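You operate a simulated robot arm through the tools that you are given. There is no shell and no other tool.

You are at the controls of a simulated robot arm. One attempt, no reset.

TASK
Put things in order on the top of the card bench. At the end: the clear green powder jar is on the brown blue-taped carton; the orange reel stands where the grey tin cup stood; the white yellow banded roll stands where the clear green powder jar stood; the grey tin cup is on the white lot box (marked "BOIL 4"); whatever was shut is shut again. Leave all else as you found it, and nothing knocked over. Set down upright: green powder jar.

The check looks at the end state, three seconds after you hand in, the way a careful person would. Anything else that was tipped, shoved, dropped, spilled or broken makes it a failure.

THE ROBOT
A 7-joint arm with a two-finger gripper, fixed in place. Base frame: the origin is at the foot of the arm, x ahead of it, y to its left, z up; the work surface is at about z = 78. Readings come in cm, degrees, newtons and seconds.
With the tool pointing down near the work surface it reaches from about 34 to 72 cm from the base axis. Its first joint turns from -66.0 to 66.0 degrees. Payload 2.45 kg.
The TCP is the grasp point between the finger pads, 2.6 cm short of the fingertips. In the tool frame z runs along the fingers and y along their closing line. The gripper opens to 9.6 cm. The gripper's body begins 6.9 cm behind the TCP.
Orientation is told as [roll, pitch, yaw] about the base's x, y, z axes, in that order, counted from this pose: with the fingers straight down and closing along the base's y, the tool's x points along the base's -x, its y along +y and its z along -z.

THE INTERFACE
- The arm moves only by the tool play_rows. Its argument "rows" is a list of rows, each a list of 6 numbers: the shift along the tool's x, y, z in cm, then the turn, a rotation vector about the tool's x, y, z in degrees. In form: [[dx, dy, dz, ax, ay, az], ...]. A call has 1 to 20 rows; each row is the pose to reach, as a shift and turn from the pose commanded when the call began, along the tool's axes at that moment. "grip" is the opening in per cent of the stroke, from 0 (shut) to 100 (fully open), set as the call begins (left out, the last holds). Rows are played at 5 a second. More than 5 cm and 8.6 degrees between two rows, or a gripper value outside its range, and nothing of the call is played. Where a pose cannot be reached the arm comes as near as it can. A force on the tool above 40 N (or 10 N above the force at the start of the call, whichever is more), or a blocked arm, ends the call early, and 0.2 s more pass. Each finger halts on what it meets, pressing with about 35 N; the grip force reading is that of the motor and also rises with nothing between the fingers. The clock runs only during rows and for 0.2 s after the last one: add rows that repeat a pose to give the fingers time. The reply holds the time, the measured pose of the TCP, the force on the tool along the base axes, the opening and the grip force, in the units named above and with some noise, with the torque about the TCP (base axes, N m) and any sound that the robot's microphone picked up, and new pictures: "show" is both (left out), scene, wrist or none.
- Cameras (640 x 400 px; columns grow to the right, rows downward): "scene" is fixed at [17.13, -39.44, 142.99]; the picture's right is [0.74, -0.67, 0.00], its down [-0.35, -0.38, -0.86] and it looks along [0.57, 0.64, -0.52] (base axes); focal length 337 px, centre (320, 200). "wrist" rides on the gripper at [8.2, 0.3, -9.8] in the tool frame; the picture's right is [-0.04, 1.00, 0.00], its down [-0.73, -0.03, -0.68] and it looks along [-0.68, -0.03, 0.73] (tool axes); focal length 256 px, centre (320, 200). There is no depth. A picture from a camera that has moved, and an enlarged one, comes with that camera's place and axes in the base frame and with its lens.
- close_up(camera, box): a new picture of the part [left, top, right, bottom] of that camera's present view, enlarged. No time passes.
- sign_off(): hands the job in; it is judged then, once.

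Nothing tells you positions but the pictures and the camera data. Unless the task says otherwise, let go and move clear before handing in.

The tools are called after ">>>" as a command line: name --pt "numbers of a row" for each row, then --argument value for the rest, lists and objects as JSON in quotes. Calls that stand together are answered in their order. play_rows: Moves the arm, as the interface text tells. Its arguments: {"type":"object","properties":{"rows":{"type":"array"},"grip":{"type":"number"},"show":{"type":"string","enum":["both","scene","wrist","none"]}},"required":["rows"]} The other tools are called the same way: close_up (camera, box) takes an enlarged picture of a part of a camera's view; sign_off () hands the job in.

At the start:

```text
clock: 0.0
tool_pos: [48.4, 7.01, 116.6]
tcp_rot: [0.0, 0.0, 0.1]
ft_force: [-0.5, 0.0, 0.5]
ft_torque: [0.04, -0.01, 0.02]
grip_width: 9.6
grip_force: 0.2
```

scene: 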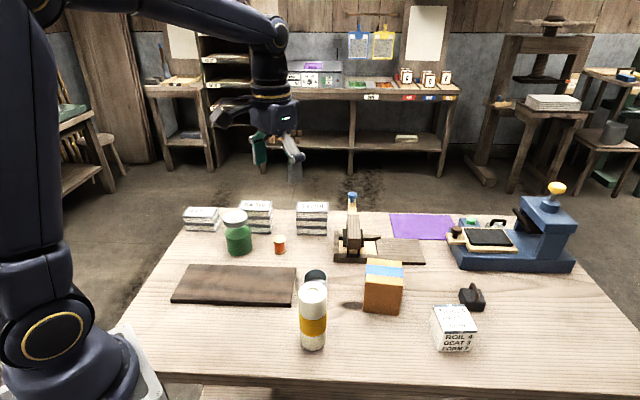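
wrist: 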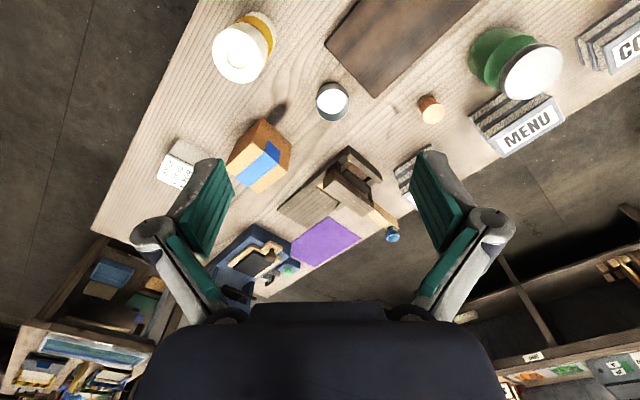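

I see the bench with the green jar at the back left, the small orange reel, the grey cup hidden behind the banded roll, the brown carton and the white lot box. I'll look closer before moving.

>>> close_up --camera "scene" --box '[160, 180, 340, 300]'

>>> close_up --camera "scene" --box '[280, 240, 500, 380]'

>>> close_up --camera "wrist" --box '[140, 0, 400, 200]'

>>> close_up --camera "wrist" --box '[380, 0, 640, 200]'

```text
3.33 times, centred on (250, 240) of scene
camera zoom: at [17.13, -39.44, 142.99], right [0.74, -0.67, 0.0], down [-0.35, -0.38, -0.86], along [0.57, 0.64, -0.52], focal length 1122 px, centre (553, 67)
```

zoom: 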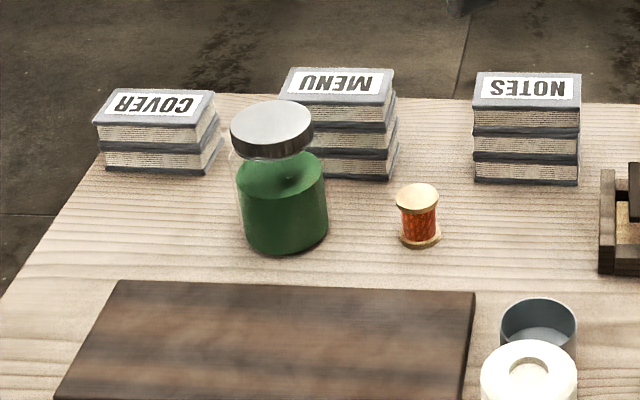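

```text
2.86 times, centred on (390, 310) of scene
camera zoom: at [17.13, -39.44, 142.99], right [0.74, -0.67, 0.0], down [-0.35, -0.38, -0.86], along [0.57, 0.64, -0.52], focal length 962 px, centre (120, -114)
```

zoom: 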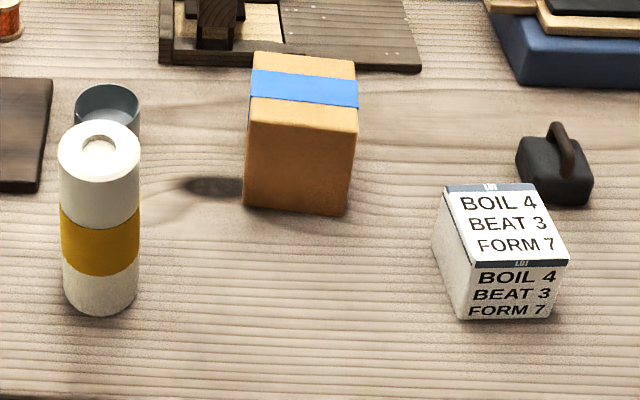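

```text
2.00 times, centred on (270, 100) of wrist
camera zoom: at [40.2, 7.26, 126.36], right [0.04, 1.0, 0.0], down [0.73, -0.03, 0.68], along [0.68, -0.03, -0.73], focal length 512 px, centre (420, 400)
```

zoom: 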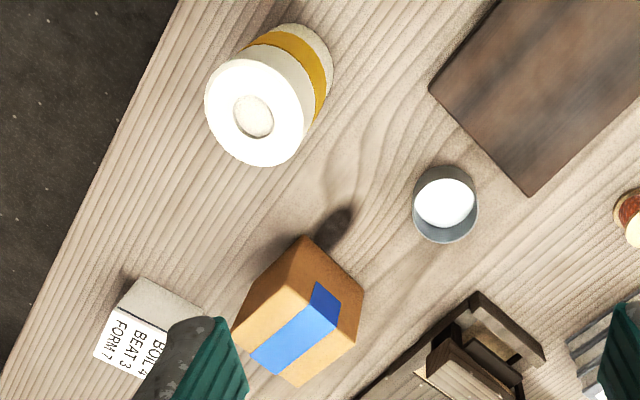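

```text
2.00 times, centred on (510, 100) of wrist
camera zoom: at [40.2, 7.26, 126.36], right [0.04, 1.0, 0.0], down [0.73, -0.03, 0.68], along [0.68, -0.03, -0.73], focal length 512 px, centre (-60, 400)
```

zoom: 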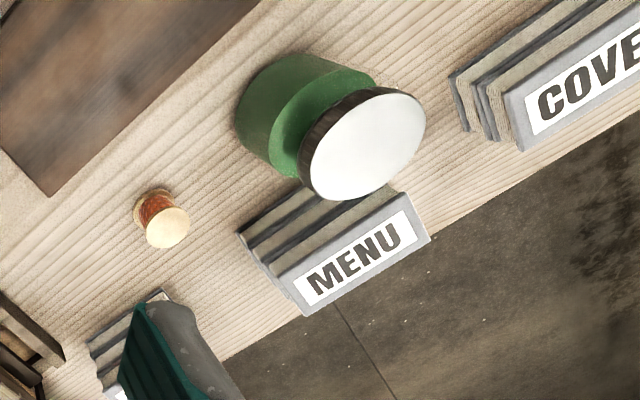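

The cup seems near (58.5, 8.4), the roll near (48, -3), the jar near (52, 35), the reel near (60, 26), the carton top near (68, -6) and the lot box near (72, -22). I'll lower the wrist camera to measure the cup and its neighbours more closely.

>>> play_rows --pt "2 0.3 3.5 0 0 0" --pt "4 0.6 7 0 0 0" --pt "6 0.9 10.5 0 0 0" --pt "8 1.2 14 0 0 0" --pt "9.7 1.4 17 0 0 0" --pt "9.7 1.4 17 0 0 0" --grip 100

```text
clock: 1.4
tool_pos: [38.71, 8.48, 99.44]
tcp_rot: [0.0, 0.0, 0.0]
ft_force: [0.0, -0.2, 0.4]
ft_torque: [-0.01, 0.03, -0.03]
grip_width: 9.59
grip_force: 0.0
camera wrist: at [30.53, 8.73, 109.22], right [0.04, 1.0, 0.0], down [0.73, -0.03, 0.68], along [0.68, -0.03, -0.73], focal length 256 px, centre (320, 200)
```

scene: 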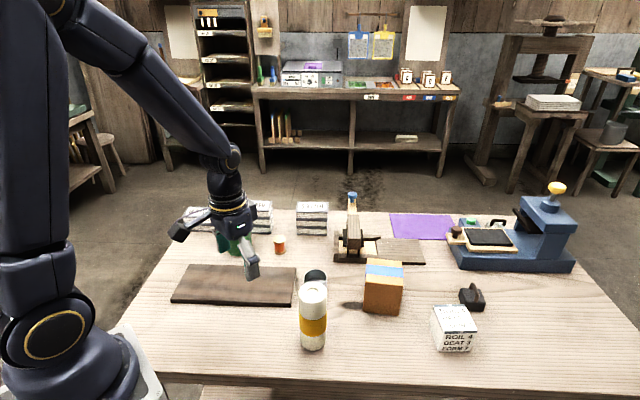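
wrist: 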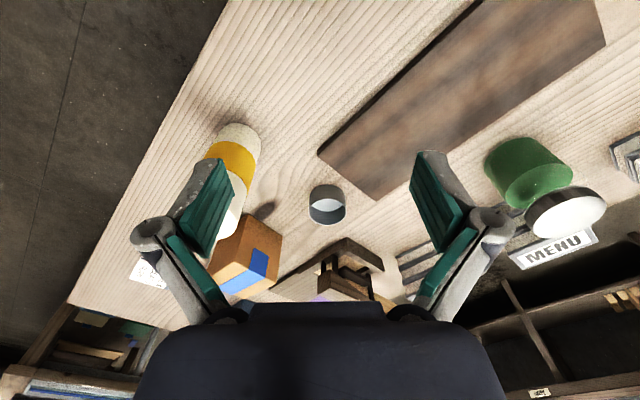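

>>> close_up --camera "wrist" --box '[260, 160, 400, 247]'

>>> close_up --camera "wrist" --box '[460, 120, 640, 232]'

>>> close_up --camera "wrist" --box '[120, 100, 300, 212]'

```text
4.57 times, centred on (330, 204) of wrist
camera zoom: at [30.53, 8.73, 109.22], right [0.04, 1.0, 0.0], down [0.73, -0.03, 0.68], along [0.68, -0.03, -0.73], focal length 1170 px, centre (274, 184)
```

zoom: 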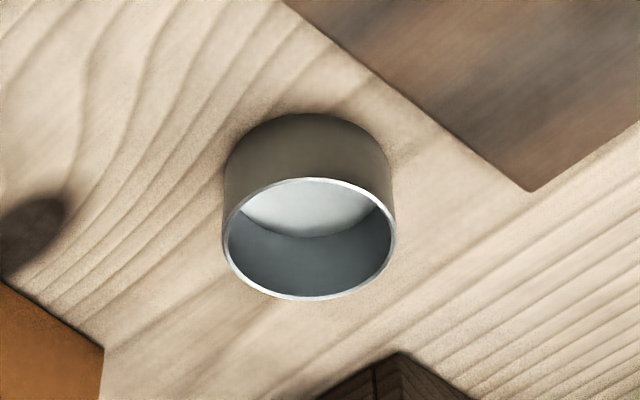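

```text
3.56 times, centred on (550, 176) of wrist
camera zoom: at [30.53, 8.73, 109.22], right [0.04, 1.0, 0.0], down [0.73, -0.03, 0.68], along [0.68, -0.03, -0.73], focal length 910 px, centre (-498, 285)
```

zoom: 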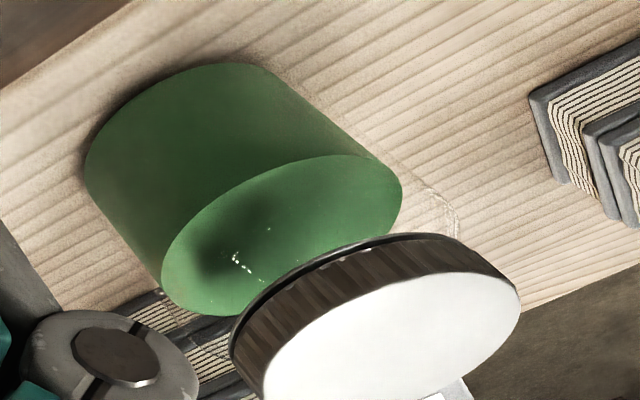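

```text
3.56 times, centred on (210, 156) of wrist
camera zoom: at [30.53, 8.73, 109.22], right [0.04, 1.0, 0.0], down [0.73, -0.03, 0.68], along [0.68, -0.03, -0.73], focal length 910 px, centre (711, 356)
```

zoom: 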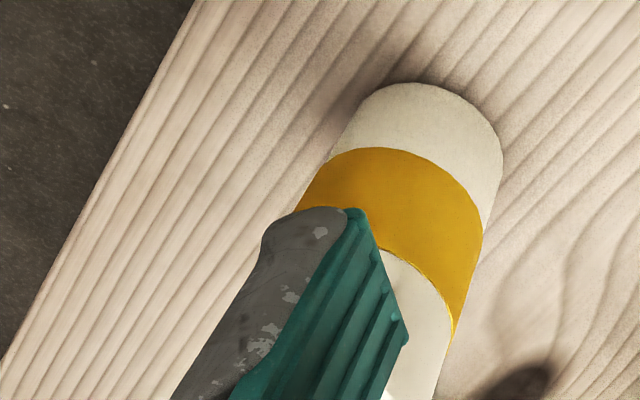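

The cup measures at about (59.4, 8.8): 6 cm wide, 3.3 cm high and empty. Next I'll swing over to look at the lot box and carton, which are near the edge of my reach.

>>> play_rows --pt "0 0 -4 0 0 0" --pt "-1.5 -4 -6 0 0 3" --pt "-3 -8 -7 0 0 6" --pt "-4.5 -12 -7 0 0 9" --pt "-6 -16 -7 0 0 12" --pt "-8 -20 -7 0 0 15" --pt "-9.3 -23.5 -7 0 0 17" --pt "-9.3 -23.5 -7 0 0 17" --grip 100

```text
clock: 3.2
tool_pos: [48.01, -14.91, 106.63]
tcp_rot: [-0.1, 0.1, -16.9]
ft_force: [0.3, 0.1, -0.2]
ft_torque: [0.01, 0.0, -0.01]
grip_width: 9.58
grip_force: 0.0
camera wrist: at [40.28, -12.39, 116.3], right [0.33, 0.94, 0.0], down [0.69, -0.24, 0.68], along [0.64, -0.22, -0.73], focal length 256 px, centre (320, 200)
```

scene: 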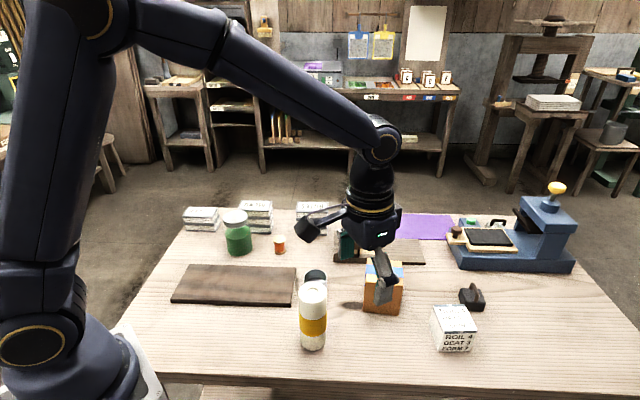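
wrist: 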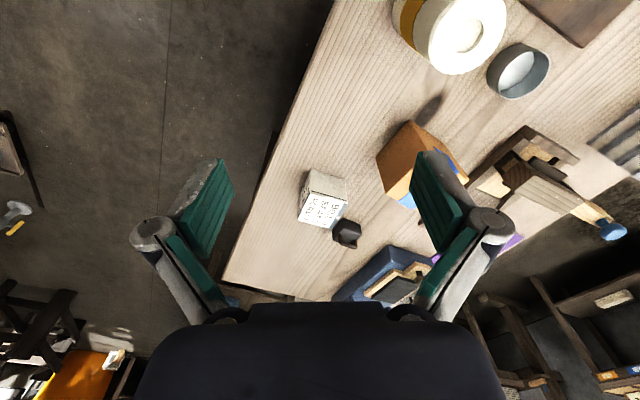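

>>> close_up --camera "wrist" --box '[280, 150, 380, 212]'

>>> close_up --camera "wrist" --box '[360, 100, 500, 187]'

>>> close_up --camera "wrist" --box '[380, 0, 560, 112]'

>>> close_up --camera "scene" --box '[410, 280, 510, 360]'

```text
6.40 times, centred on (330, 181) of wrist
camera zoom: at [40.28, -12.39, 116.3], right [0.33, 0.94, 0.0], down [0.69, -0.24, 0.68], along [0.64, -0.22, -0.73], focal length 1638 px, centre (256, 322)
```

zoom: 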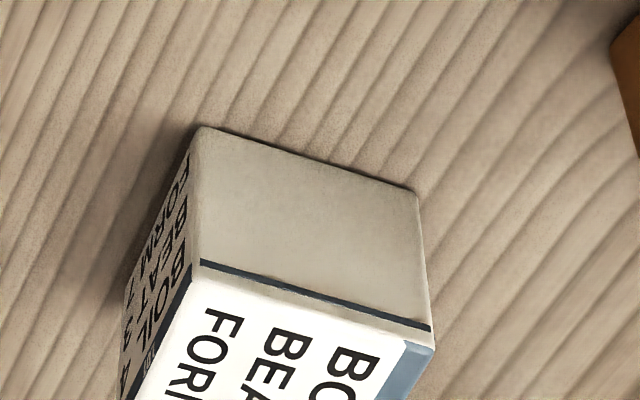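

```text
4.57 times, centred on (430, 144) of wrist
camera zoom: at [40.28, -12.39, 116.3], right [0.33, 0.94, 0.0], down [0.69, -0.24, 0.68], along [0.64, -0.22, -0.73], focal length 1170 px, centre (-183, 458)
```

zoom: 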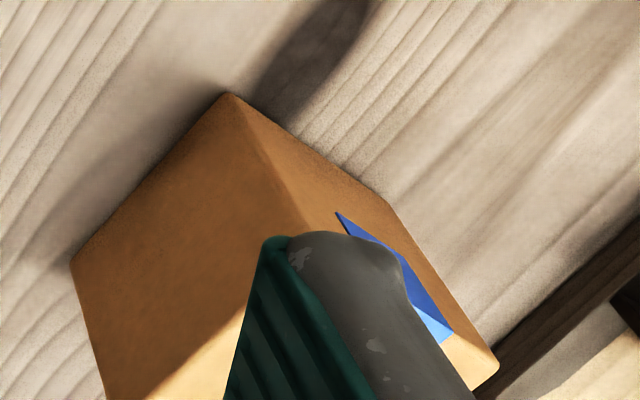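

```text
3.56 times, centred on (470, 56) of wrist
camera zoom: at [40.28, -12.39, 116.3], right [0.33, 0.94, 0.0], down [0.69, -0.24, 0.68], along [0.64, -0.22, -0.73], focal length 910 px, centre (-213, 712)
```

zoom: 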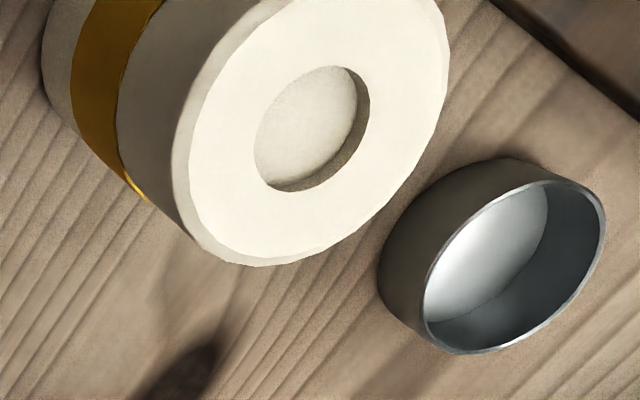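

```text
5.00 times, centred on (460, 320) of scene
camera zoom: at [17.13, -39.44, 142.99], right [0.74, -0.67, 0.0], down [-0.35, -0.38, -0.86], along [0.57, 0.64, -0.52], focal length 1684 px, centre (-380, -400)
```

zoom: 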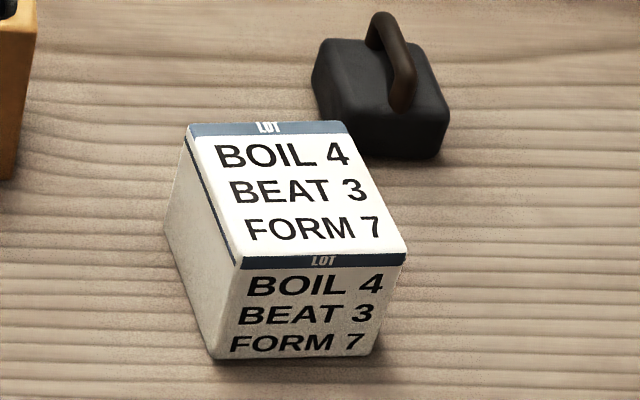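

The lot box is about 6.6 cm square, centred near (70.9, -22.8) with its top near z = 83.9. That is past the straight-down reach, so I'll test a 15° outward tilt above it with empty fingers.

>>> play_rows --pt "-4 0 1 0 -3 0" --pt "-8 0 2 0 -6 0" --pt "-12 0 4 0 -9 0" --pt "-16 0 6 0 -12 0" --pt "-20 -0.5 8 0 -15 0" --pt "-24.2 -0.9 10 0 -15 0.9" --pt "-24.2 -0.9 14 0 -15 0.9" --pt "-24.2 -0.9 17 0 -15 0.9" --pt "-24.2 -0.9 17 0 -15 0.9" --pt "-24.2 -0.9 17 0 -15 0.9" --grip 100

```text
clock: 5.4
tool_pos: [70.93, -22.91, 89.71]
tcp_rot: [0.2, -15.0, -17.8]
ft_force: [0.7, -0.4, 0.0]
ft_torque: [0.0, 0.02, -0.02]
grip_width: 9.6
grip_force: 0.0
camera wrist: at [61.12, -19.39, 96.97], right [0.34, 0.94, 0.01], down [0.5, -0.19, 0.85], along [0.8, -0.28, -0.53], focal length 256 px, centre (320, 200)
```

scene: 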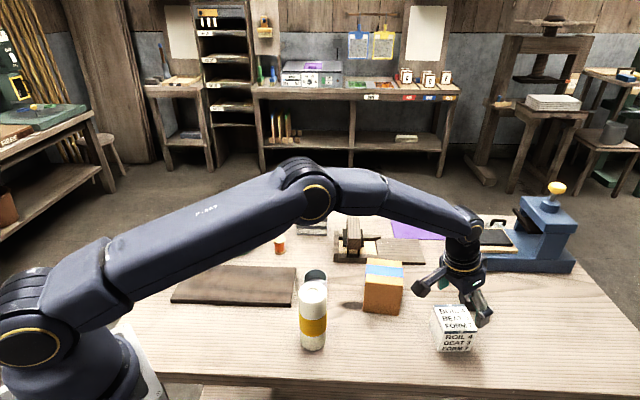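
wrist: 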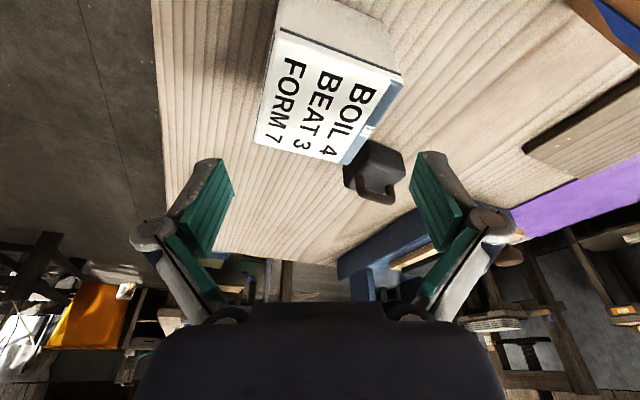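

With 15° of tilt I can reach the box at (70.9, -22.9). I'll keep that tilt, lift, and swing over the cup.

>>> play_rows --pt "-1.04 0 -3.86 0 0 0" --pt "-0.14 2 -8.25 0 0 0" --pt "2.43 5.52 -8.94 -0.97 0 -3.61" --pt "5.01 9.05 -9.63 -1.94 0 -7.23" --pt "7.58 12.57 -10.32 -2.9 0 -10.84" --pt "10.15 16.09 -11.0 -3.87 0 -14.46" --pt "12.72 19.61 -11.69 -4.84 0 -18.07" --pt "15.25 23.14 -12.58 -5.81 0 -21.7" --pt "17.79 26.66 -13.36 -6.78 0 -25.3" --pt "17.79 26.66 -13.36 -6.78 0 -25.3" --grip 100

```text
clock: 7.6
tool_pos: [59.51, 8.63, 97.89]
tcp_rot: [0.1, -15.1, 8.3]
ft_force: [0.9, 0.4, -0.6]
ft_torque: [-0.01, 0.0, -0.02]
grip_width: 9.63
grip_force: 0.0
camera wrist: at [48.99, 7.23, 105.15], right [-0.11, 0.99, 0.01], down [0.53, 0.05, 0.85], along [0.84, 0.1, -0.53], focal length 256 px, centre (320, 200)
```

scene: 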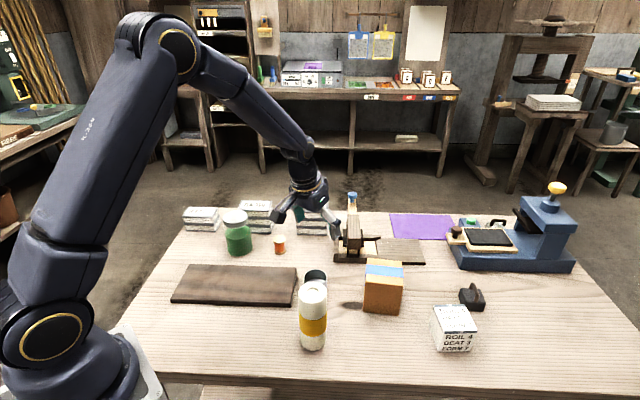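
wrist: 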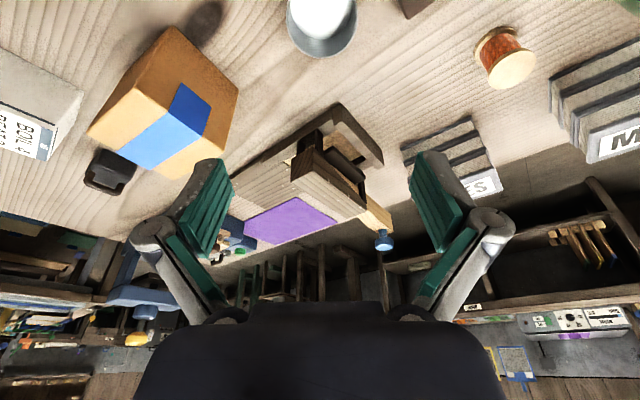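

The gripper is above the cup and clear of its neighbours. I'll come down to z = 87 and check the centring.

>>> play_rows --pt "0.9 0.1 3.5 0 0 0" --pt "1.9 0.18 7.0 0 0 0" --pt "2.88 0.18 10.5 0 0 0" --pt "2.88 0.18 10.5 0 0 0" --grip 100

```text
clock: 8.6
tool_pos: [59.17, 8.75, 87.15]
tcp_rot: [0.1, -15.2, 8.3]
ft_force: [0.1, -0.1, 0.2]
ft_torque: [0.01, 0.01, 0.02]
grip_width: 9.59
grip_force: 0.1
camera wrist: at [48.79, 7.53, 94.43], right [-0.11, 0.99, 0.01], down [0.53, 0.05, 0.85], along [0.84, 0.1, -0.53], focal length 256 px, centre (320, 200)
```

scene: 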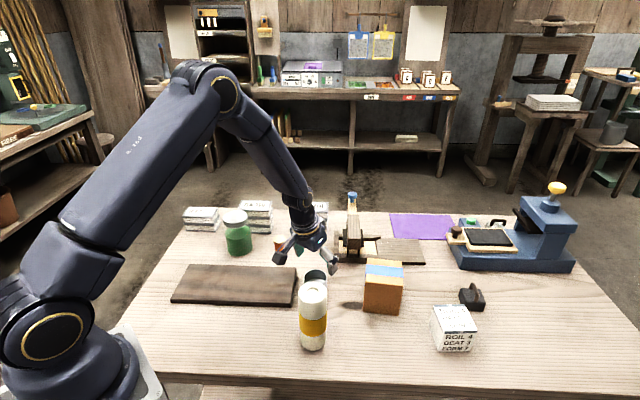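
wrist: 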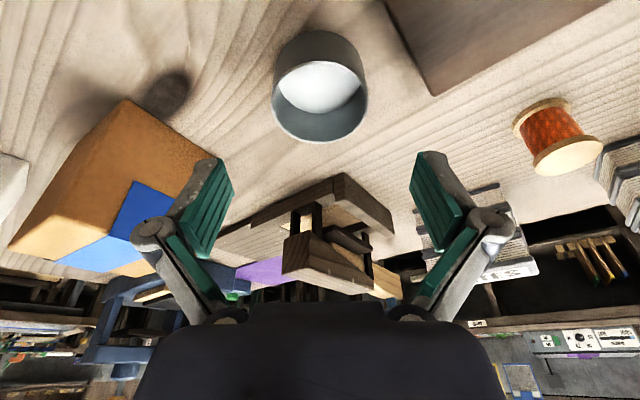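

>>> close_up --camera "wrist" --box '[250, 20, 390, 150]'

```text
3.08 times, centred on (320, 85) of wrist
camera zoom: at [48.79, 7.53, 94.43], right [-0.11, 0.99, 0.01], down [0.53, 0.05, 0.85], along [0.84, 0.1, -0.53], focal length 788 px, centre (320, 554)
```

zoom: 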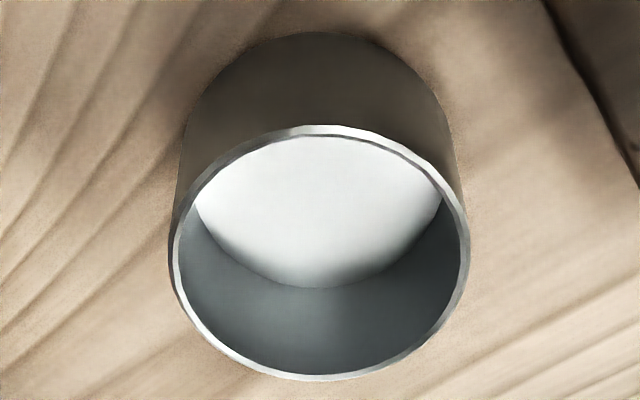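

The cup's centre is at about (59.25, 8.7) and the TCP is right above it. I'll go down to z of about 81.1 and close.

>>> play_rows --pt "0.7 0 2.9 0 0 0" --pt "1.1 0 4.4 0 0 0" --pt "1.45 0 5.8 0 0 0" --pt "1.45 0 5.8 0 0 0" --grip 100 --show "wrist"

>>> play_rows --pt "0 0 0 0 0 0" --pt "0 0 0 0 0 0" --pt "0 0 0 0 0 0" --pt "0 0 0 0 0 0" --grip 40

```text
clock: 9.6
tool_pos: [59.43, 8.99, 81.1]
tcp_rot: [0.1, -15.1, 8.3]
ft_force: [0.6, 0.0, -0.2]
ft_torque: [-0.04, -0.01, -0.01]
grip_width: 9.61
grip_force: 0.1
camera wrist: at [49.0, 7.66, 88.36], right [-0.11, 0.99, 0.01], down [0.53, 0.05, 0.85], along [0.84, 0.1, -0.53], focal length 256 px, centre (320, 200)
```

wrist: 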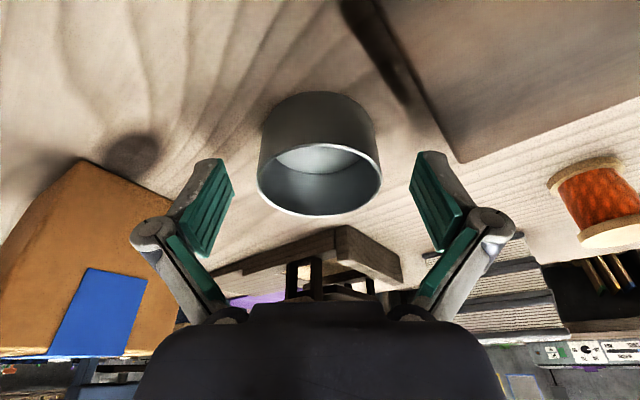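

```text
clock: 10.6
tool_pos: [59.38, 8.94, 81.07]
tcp_rot: [0.2, -15.1, 8.2]
ft_force: [-1.2, -1.6, 1.9]
ft_torque: [-0.01, 0.03, 0.03]
grip_width: 5.81
grip_force: 35.3
camera wrist: at [49.0, 7.66, 88.4], right [-0.11, 0.99, 0.01], down [0.53, 0.05, 0.85], along [0.84, 0.1, -0.53], focal length 256 px, centre (320, 200)
```

scene: 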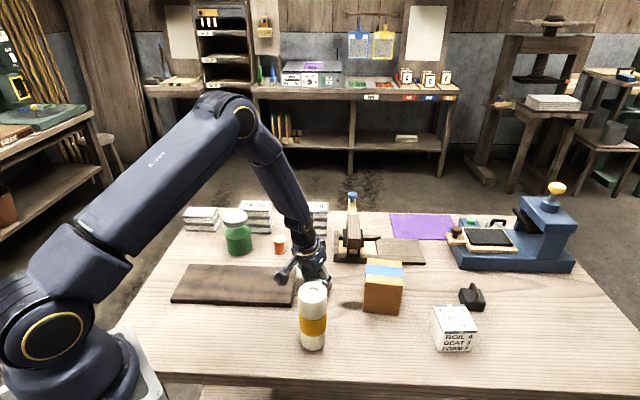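
wrist: 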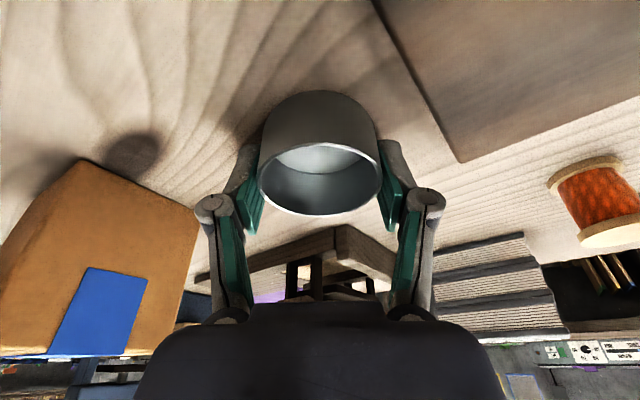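

The cup is gripped at 5.8 cm wide. I'll lift it and carry it high over the carton to above the lot box.

>>> play_rows --pt "-1.17 0 -4.35 0 0 0" --pt "-2.33 0 -8.69 0 0 0" --pt "-3.5 0 -13.04 0 0 0" --pt "-4.66 0 -17.39 0 0 0" --pt "-5.51 -4.14 -17.16 0.84 0 3.14" --pt "-6.37 -8.29 -16.93 1.68 0 6.28" --pt "-7.22 -12.43 -16.7 2.52 0 9.41" --pt "-8.08 -16.57 -16.47 3.37 0 12.55" --pt "-8.93 -20.71 -16.25 4.21 0 15.69" --pt "-9.78 -24.86 -16.02 5.05 0 18.83" --pt "-10.64 -29.0 -15.79 5.89 0 21.97" --pt "-11.49 -33.14 -15.56 6.73 0 25.1" --pt "-11.49 -33.14 -15.56 6.73 0 25.1" --grip 40

```text
clock: 13.4
tool_pos: [71.25, -23.11, 98.71]
tcp_rot: [0.2, -15.0, -17.8]
ft_force: [0.4, -0.2, 0.4]
ft_torque: [0.0, 0.04, -0.02]
grip_width: 5.78
grip_force: 35.0
camera wrist: at [61.36, -19.69, 105.96], right [0.34, 0.94, 0.01], down [0.5, -0.19, 0.85], along [0.8, -0.28, -0.53], focal length 256 px, centre (320, 200)
```

scene: 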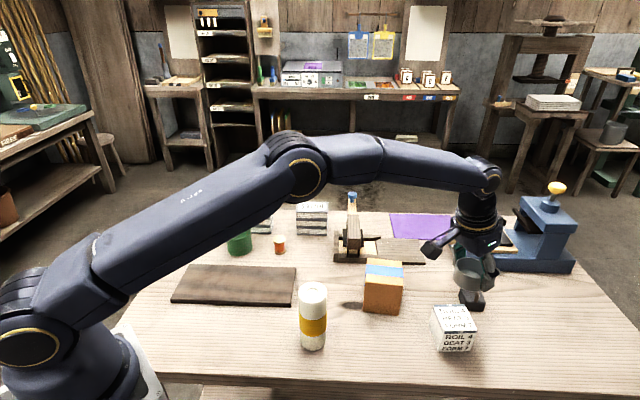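
wrist: 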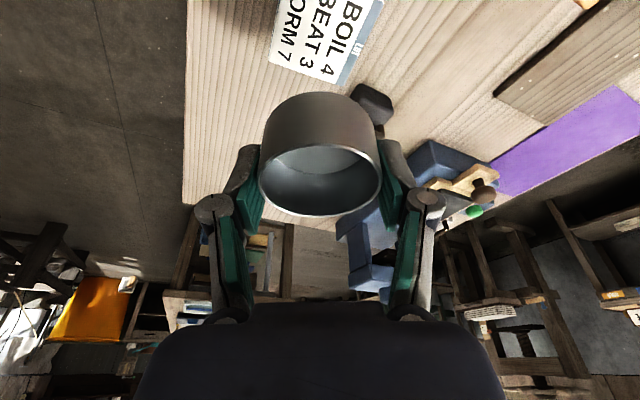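

>>> play_rows --pt "0.9 0 3.0 0 0 0" --pt "1.7 0.1 6.0 0 0 0" --pt "2.45 0.1 8.69 0 0 0" --pt "2.45 0.1 8.69 0 0 0" --grip 40

>>> close_up --camera "scene" --box '[410, 240, 510, 360]'

>>> close_up --camera "wrist" --box '[220, 0, 420, 240]'

```text
clock: 14.4
tool_pos: [71.02, -22.76, 89.77]
tcp_rot: [0.1, -14.9, -17.7]
ft_force: [0.1, 0.4, 0.6]
ft_torque: [-0.03, 0.02, -0.01]
grip_width: 5.77
grip_force: 34.5
camera wrist: at [61.2, -19.44, 97.02], right [0.34, 0.94, 0.01], down [0.5, -0.19, 0.85], along [0.8, -0.28, -0.53], focal length 256 px, centre (320, 200)
```

scene: 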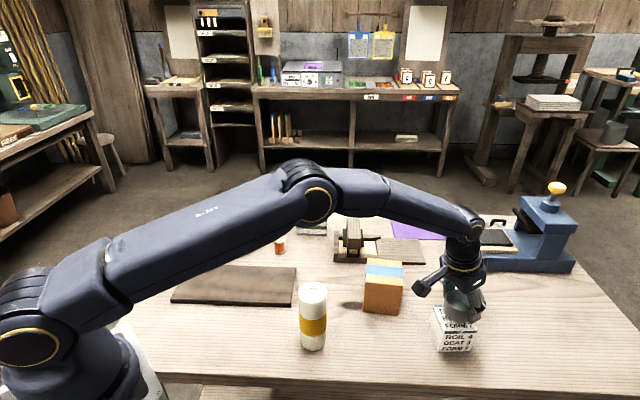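
wrist: 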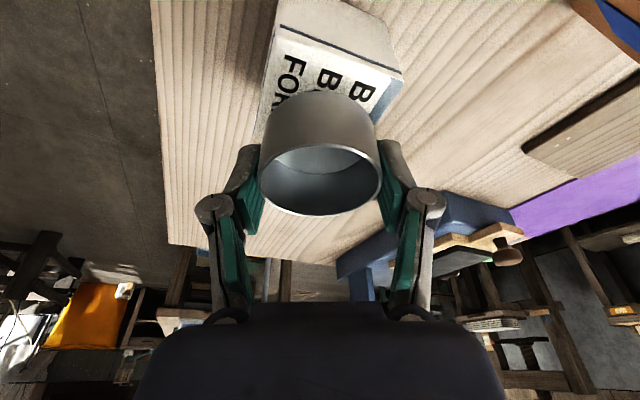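

```text
3.33 times, centred on (460, 300) of scene
camera zoom: at [17.13, -39.44, 142.99], right [0.74, -0.67, 0.0], down [-0.35, -0.38, -0.86], along [0.57, 0.64, -0.52], focal length 1122 px, centre (-147, -133)
```

zoom: 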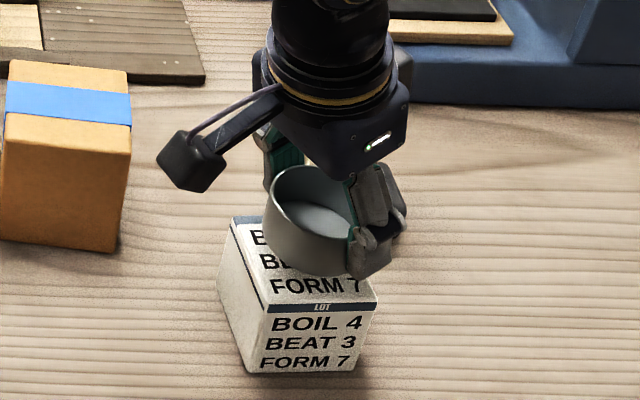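

```text
1.67 times, centred on (320, 120) of wrist
camera zoom: at [61.2, -19.44, 97.02], right [0.34, 0.94, 0.01], down [0.5, -0.19, 0.85], along [0.8, -0.28, -0.53], focal length 427 px, centre (320, 333)
```

zoom: 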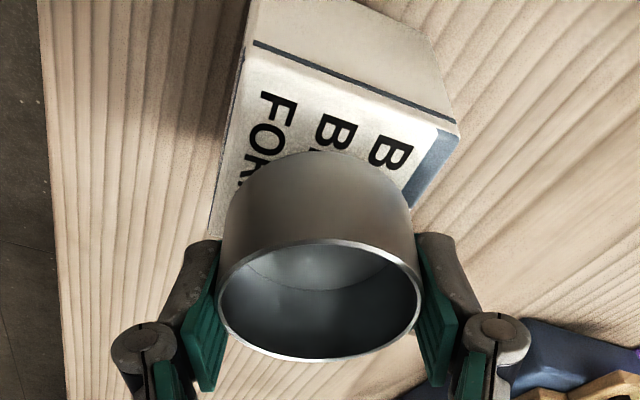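

>>> play_rows --pt "0.25 -0.1 1.25 0 0 0" --pt "0.45 -0.1 2.2 0 0 0" --pt "0.5 -0.1 2.5 0 0 0" --pt "0.5 -0.1 2.5 0 0 0" --grip 40

>>> close_up --camera "scene" --box '[410, 260, 510, 360]'

```text
clock: 15.4
tool_pos: [71.37, -23.03, 87.87]
tcp_rot: [0.0, -15.7, -17.7]
ft_force: [-3.3, 0.8, 33.1]
ft_torque: [0.12, 0.17, 0.05]
grip_width: 5.63
grip_force: 35.1
camera wrist: at [61.48, -19.7, 95.06], right [0.34, 0.94, 0.01], down [0.49, -0.19, 0.85], along [0.8, -0.28, -0.53], focal length 256 px, centre (320, 200)
```

scene: 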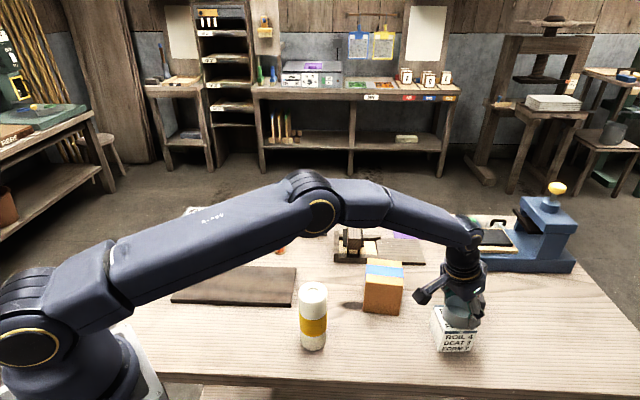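
wrist: 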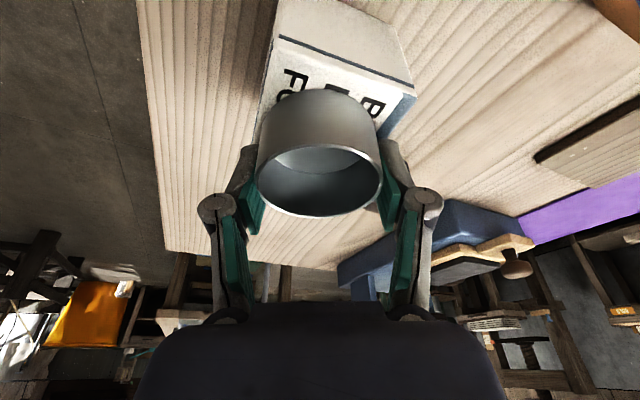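

```text
4.00 times, centred on (460, 310) of scene
camera zoom: at [17.05, -39.41, 143.01], right [0.74, -0.67, 0.0], down [-0.35, -0.38, -0.86], along [0.57, 0.64, -0.52], focal length 1347 px, centre (-240, -240)
```

zoom: 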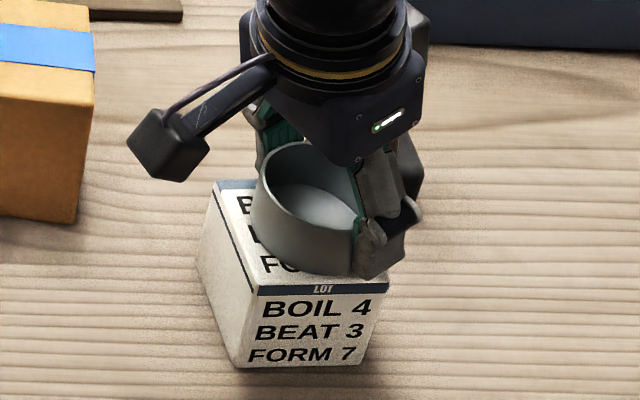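

The cup touched the box earlier than I expected, so the box top is near z = 84.7. I'll back off the pressure, nudge it 3 mm toward centre and set it down lightly.

>>> play_rows --pt "-0.23 0 -0.87 0 0 0" --pt "0.06 0 -0.95 0 0 0" --pt "0.06 0 -0.95 0 0 0" --pt "0.12 0 -0.72 0 0 0" --pt "0.12 0 -0.72 0 0 0" --grip 40

>>> close_up --camera "scene" --box '[410, 260, 510, 360]'

>>> close_up --camera "wrist" --box '[220, 0, 420, 240]'

```text
clock: 16.6
tool_pos: [70.91, -22.95, 88.06]
tcp_rot: [0.1, -14.9, -17.7]
ft_force: [0.5, 0.0, -0.5]
ft_torque: [-0.02, -0.01, -0.01]
grip_width: 5.59
grip_force: 34.9
camera wrist: at [61.09, -19.5, 95.38], right [0.34, 0.94, 0.01], down [0.5, -0.19, 0.85], along [0.8, -0.28, -0.53], focal length 256 px, centre (320, 200)
```

scene: 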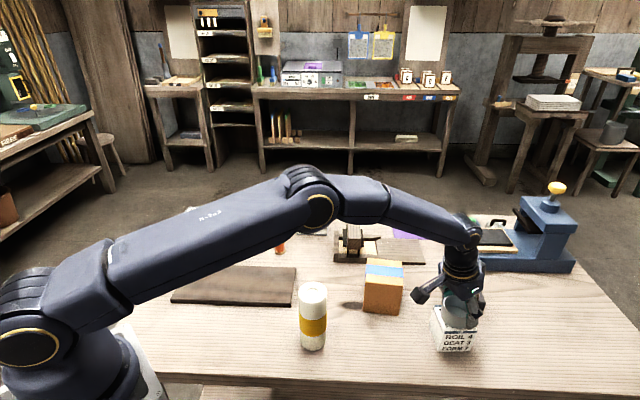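
wrist: 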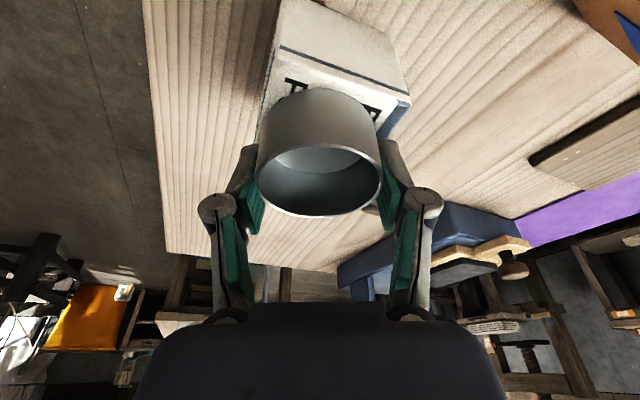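

```text
4.00 times, centred on (460, 310) of scene
camera zoom: at [17.13, -39.44, 142.99], right [0.74, -0.67, 0.0], down [-0.35, -0.38, -0.86], along [0.57, 0.64, -0.52], focal length 1347 px, centre (-240, -240)
```

zoom: 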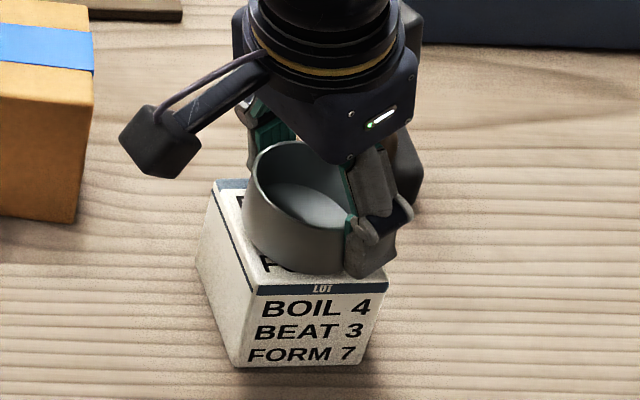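

```text
1.67 times, centred on (320, 120) of wrist
camera zoom: at [61.09, -19.5, 95.38], right [0.34, 0.94, 0.01], down [0.5, -0.19, 0.85], along [0.8, -0.28, -0.53], focal length 427 px, centre (320, 333)
```

zoom: 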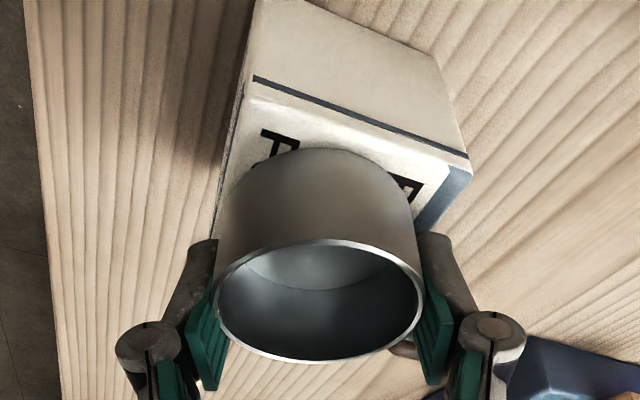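

>>> play_rows --pt "0.04 0 0.15 0 0 0" --pt "0.08 0 0.28 0 0 0" --pt "0.08 0 0.28 0 0 0" --grip 40 --show "none"

```text
clock: 17.4
tool_pos: [70.89, -22.88, 87.96]
tcp_rot: [0.2, -15.1, -17.7]
ft_force: [-2.1, 0.3, 7.2]
ft_torque: [-0.01, -0.13, 0.0]
grip_width: 5.62
grip_force: 35.2
```

Light contact at 7 N. I'll open gradually and look.

>>> play_rows --pt "0 0 0 0 0 0" --pt "0 0 0 0 0 0" --pt "0 0 0 0 0 0" --pt "0 0 0 0 0 0" --grip 95

>>> close_up --camera "wrist" --box '[220, 0, 420, 240]'

>>> close_up --camera "scene" --box '[410, 260, 510, 360]'

```text
clock: 18.4
tool_pos: [70.92, -22.94, 87.95]
tcp_rot: [0.1, -15.0, -17.7]
ft_force: [-0.5, -0.5, 0.0]
ft_torque: [-0.02, 0.02, 0.0]
grip_width: 9.09
grip_force: 0.0
camera wrist: at [61.07, -19.44, 95.12], right [0.34, 0.94, 0.01], down [0.5, -0.19, 0.85], along [0.8, -0.28, -0.53], focal length 256 px, centre (320, 200)
```

scene: 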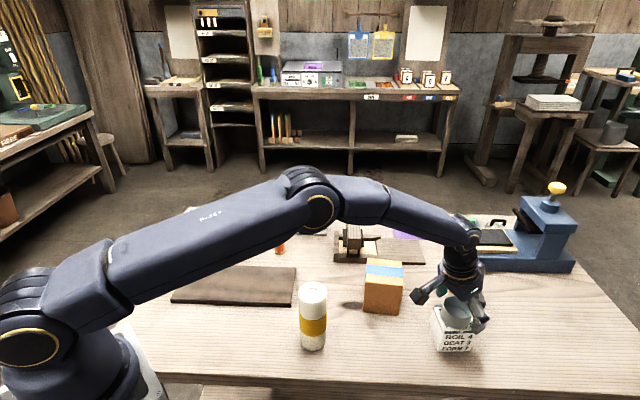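
wrist: 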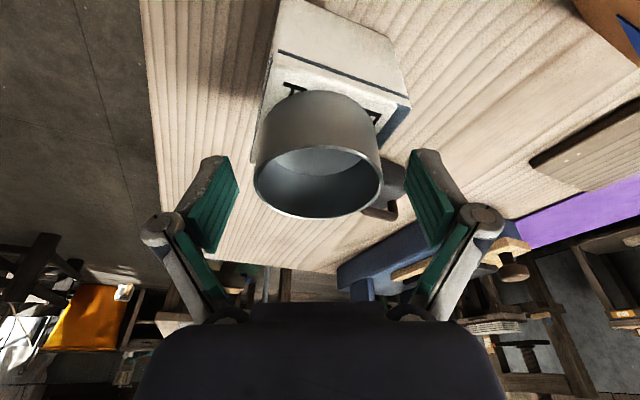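

```text
1.67 times, centred on (320, 120) of wrist
camera zoom: at [61.07, -19.44, 95.12], right [0.34, 0.94, 0.01], down [0.5, -0.19, 0.85], along [0.8, -0.28, -0.53], focal length 427 px, centre (320, 333)
```

zoom: 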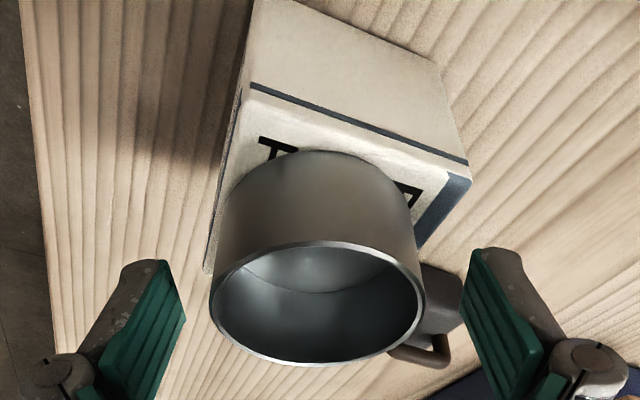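

```text
4.00 times, centred on (460, 310) of scene
camera zoom: at [17.13, -39.44, 142.99], right [0.74, -0.67, 0.0], down [-0.35, -0.38, -0.86], along [0.57, 0.64, -0.52], focal length 1347 px, centre (-240, -240)
```

zoom: 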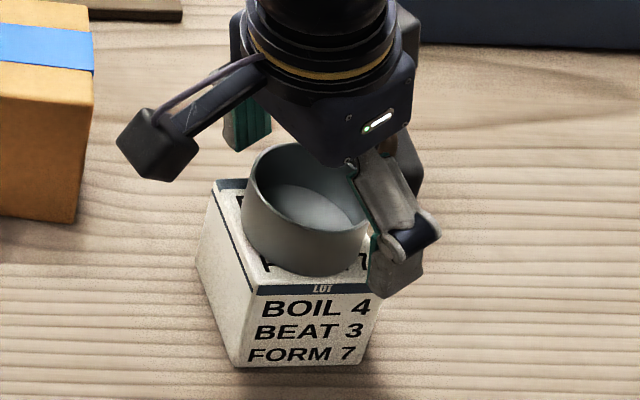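

The cup is released and sits flat on the lot box. I'll back straight up and bring the tool vertical again.

>>> play_rows --pt "-0.52 0 -1.93 0 0 0" --pt "-1.3 0 -4.83 0 0 0" --pt "-2.07 0 -7.73 0 0 0" --pt "0.05 0 -11.4 0 5 0" --pt "2.17 0 -15.07 0 10 0" --pt "5.78 0 -17.08 0 15 0" --pt "5.78 0 -17.08 0 15 0" --grip 100

>>> close_up --camera "scene" --box '[410, 260, 510, 360]'

```text
clock: 20.0
tool_pos: [61.0, -19.77, 102.8]
tcp_rot: [0.2, 0.1, -17.8]
ft_force: [0.0, -0.3, -0.7]
ft_torque: [-0.02, 0.01, -0.01]
grip_width: 9.61
grip_force: 0.1
camera wrist: at [53.42, -17.07, 112.6], right [0.34, 0.94, 0.0], down [0.69, -0.25, 0.68], along [0.64, -0.23, -0.73], focal length 256 px, centre (320, 200)
```

scene: 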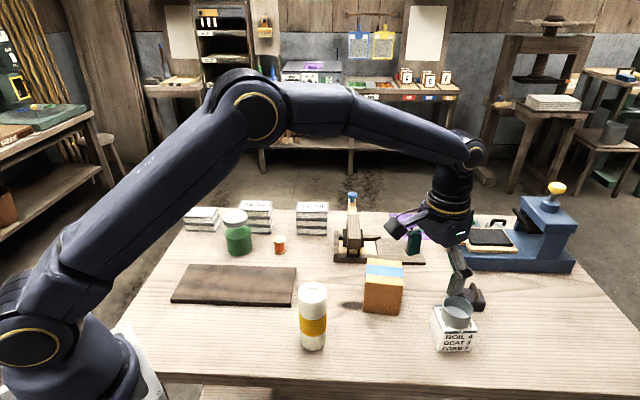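
wrist: 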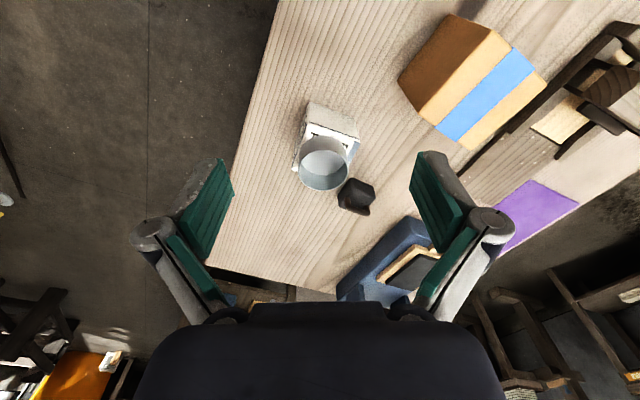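

```text
4.00 times, centred on (460, 310) of scene
camera zoom: at [17.13, -39.44, 142.99], right [0.74, -0.67, 0.0], down [-0.35, -0.38, -0.86], along [0.57, 0.64, -0.52], focal length 1347 px, centre (-240, -240)
```

zoom: 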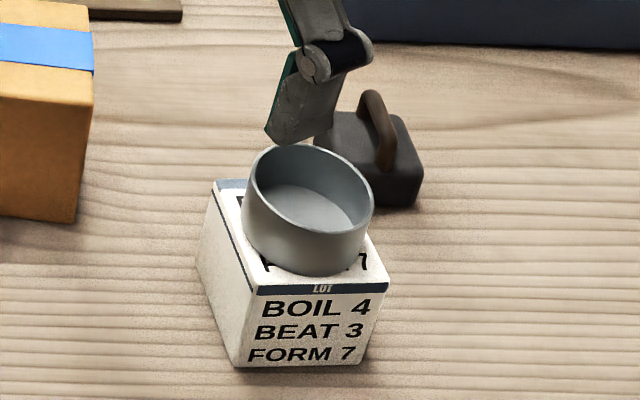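

The cup is standing well on the box. The carton is in clear view from here, so I'll measure it now.

>>> close_up --camera "wrist" --box '[380, 0, 560, 160]'

>>> close_up --camera "scene" --box '[340, 240, 430, 330]'

```text
2.50 times, centred on (470, 80) of wrist
camera zoom: at [53.42, -17.07, 112.6], right [0.34, 0.94, 0.0], down [0.69, -0.25, 0.68], along [0.64, -0.23, -0.73], focal length 640 px, centre (-55, 500)
```

zoom: 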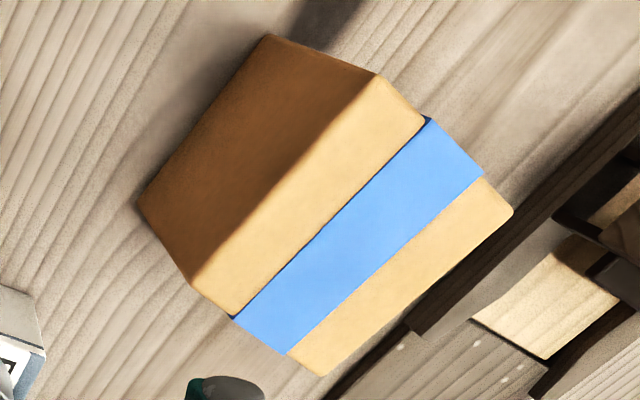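

```text
4.44 times, centred on (385, 285) of scene
camera zoom: at [17.13, -39.44, 142.99], right [0.74, -0.67, 0.0], down [-0.35, -0.38, -0.86], along [0.57, 0.64, -0.52], focal length 1496 px, centre (31, -178)
```

zoom: 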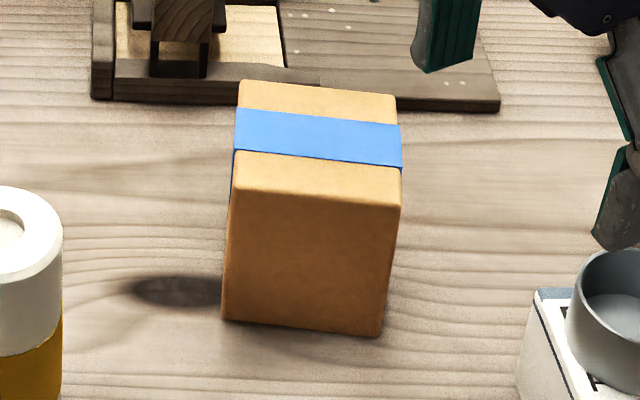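

The carton's top is about 8.2 cm square and centred near (68.0, -5.85), just under z = 88. Next I'll swing high to a viewpoint for the reel and the jar.

>>> play_rows --pt "3.06 2.99 -2 0 0 -4.18" --pt "6.12 5.98 -3 0 0 -8.36" --pt "9.18 8.97 -3 0 0 -12.54" --pt "12.24 11.96 -3 0 0 -16.72" --pt "15.3 14.95 -3 0 0 -20.9" --pt "18.36 17.94 -3 0 0 -25.08" --pt "21.42 20.93 -3 0 0 -29.26" --pt "24.48 23.92 -2 0 0 -33.44" --pt "27.54 26.91 -1 0 0 -37.62" --pt "30.6 29.9 0 0 0 -41.8" --pt "30.6 29.9 0 0 0 -41.8" --grip 100

>>> close_up --camera "wrist" --box '[240, 100, 420, 230]'

>>> close_up --camera "wrist" --box '[380, 60, 560, 220]'

```text
clock: 22.4
tool_pos: [41.41, 17.93, 103.08]
tcp_rot: [0.1, -0.1, 24.1]
ft_force: [0.3, -0.7, 0.5]
ft_torque: [0.0, -0.02, 0.03]
grip_width: 9.58
grip_force: 0.1
camera wrist: at [33.78, 14.79, 112.68], right [-0.37, 0.93, 0.0], down [0.68, 0.27, 0.68], along [0.63, 0.25, -0.73], focal length 256 px, centre (320, 200)
```

scene: 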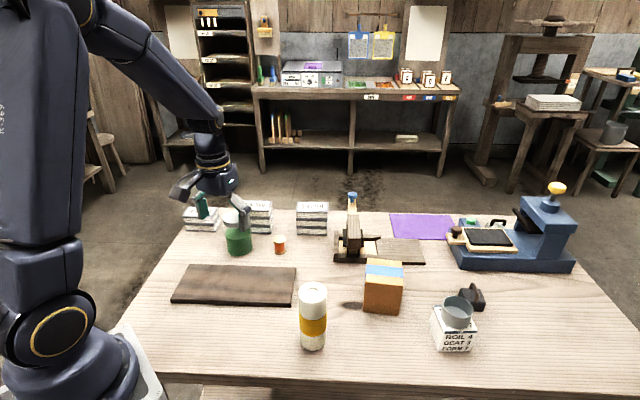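
wrist: 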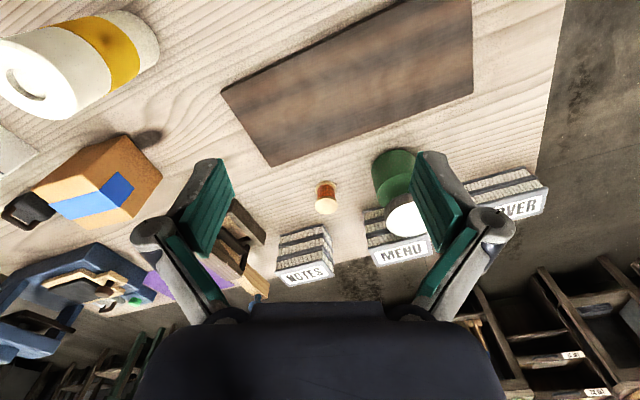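

```text
3.08 times, centred on (330, 165) of wrist
camera zoom: at [33.78, 14.79, 112.68], right [-0.37, 0.93, 0.0], down [0.68, 0.27, 0.68], along [0.63, 0.25, -0.73], focal length 788 px, centre (289, 308)
```

zoom: 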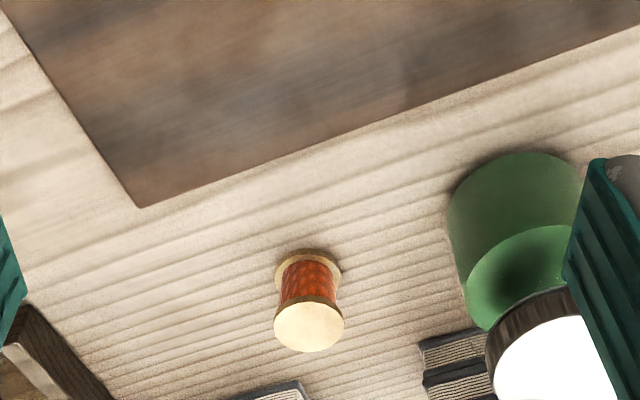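

```text
2.50 times, centred on (470, 140) of wrist
camera zoom: at [33.78, 14.79, 112.68], right [-0.37, 0.93, 0.0], down [0.68, 0.27, 0.68], along [0.63, 0.25, -0.73], focal length 640 px, centre (-55, 350)
```

zoom: 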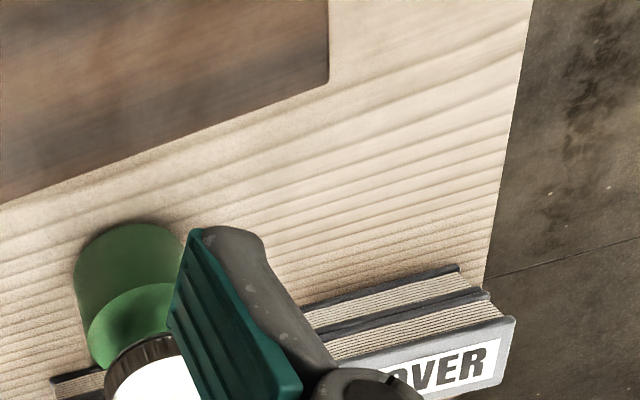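

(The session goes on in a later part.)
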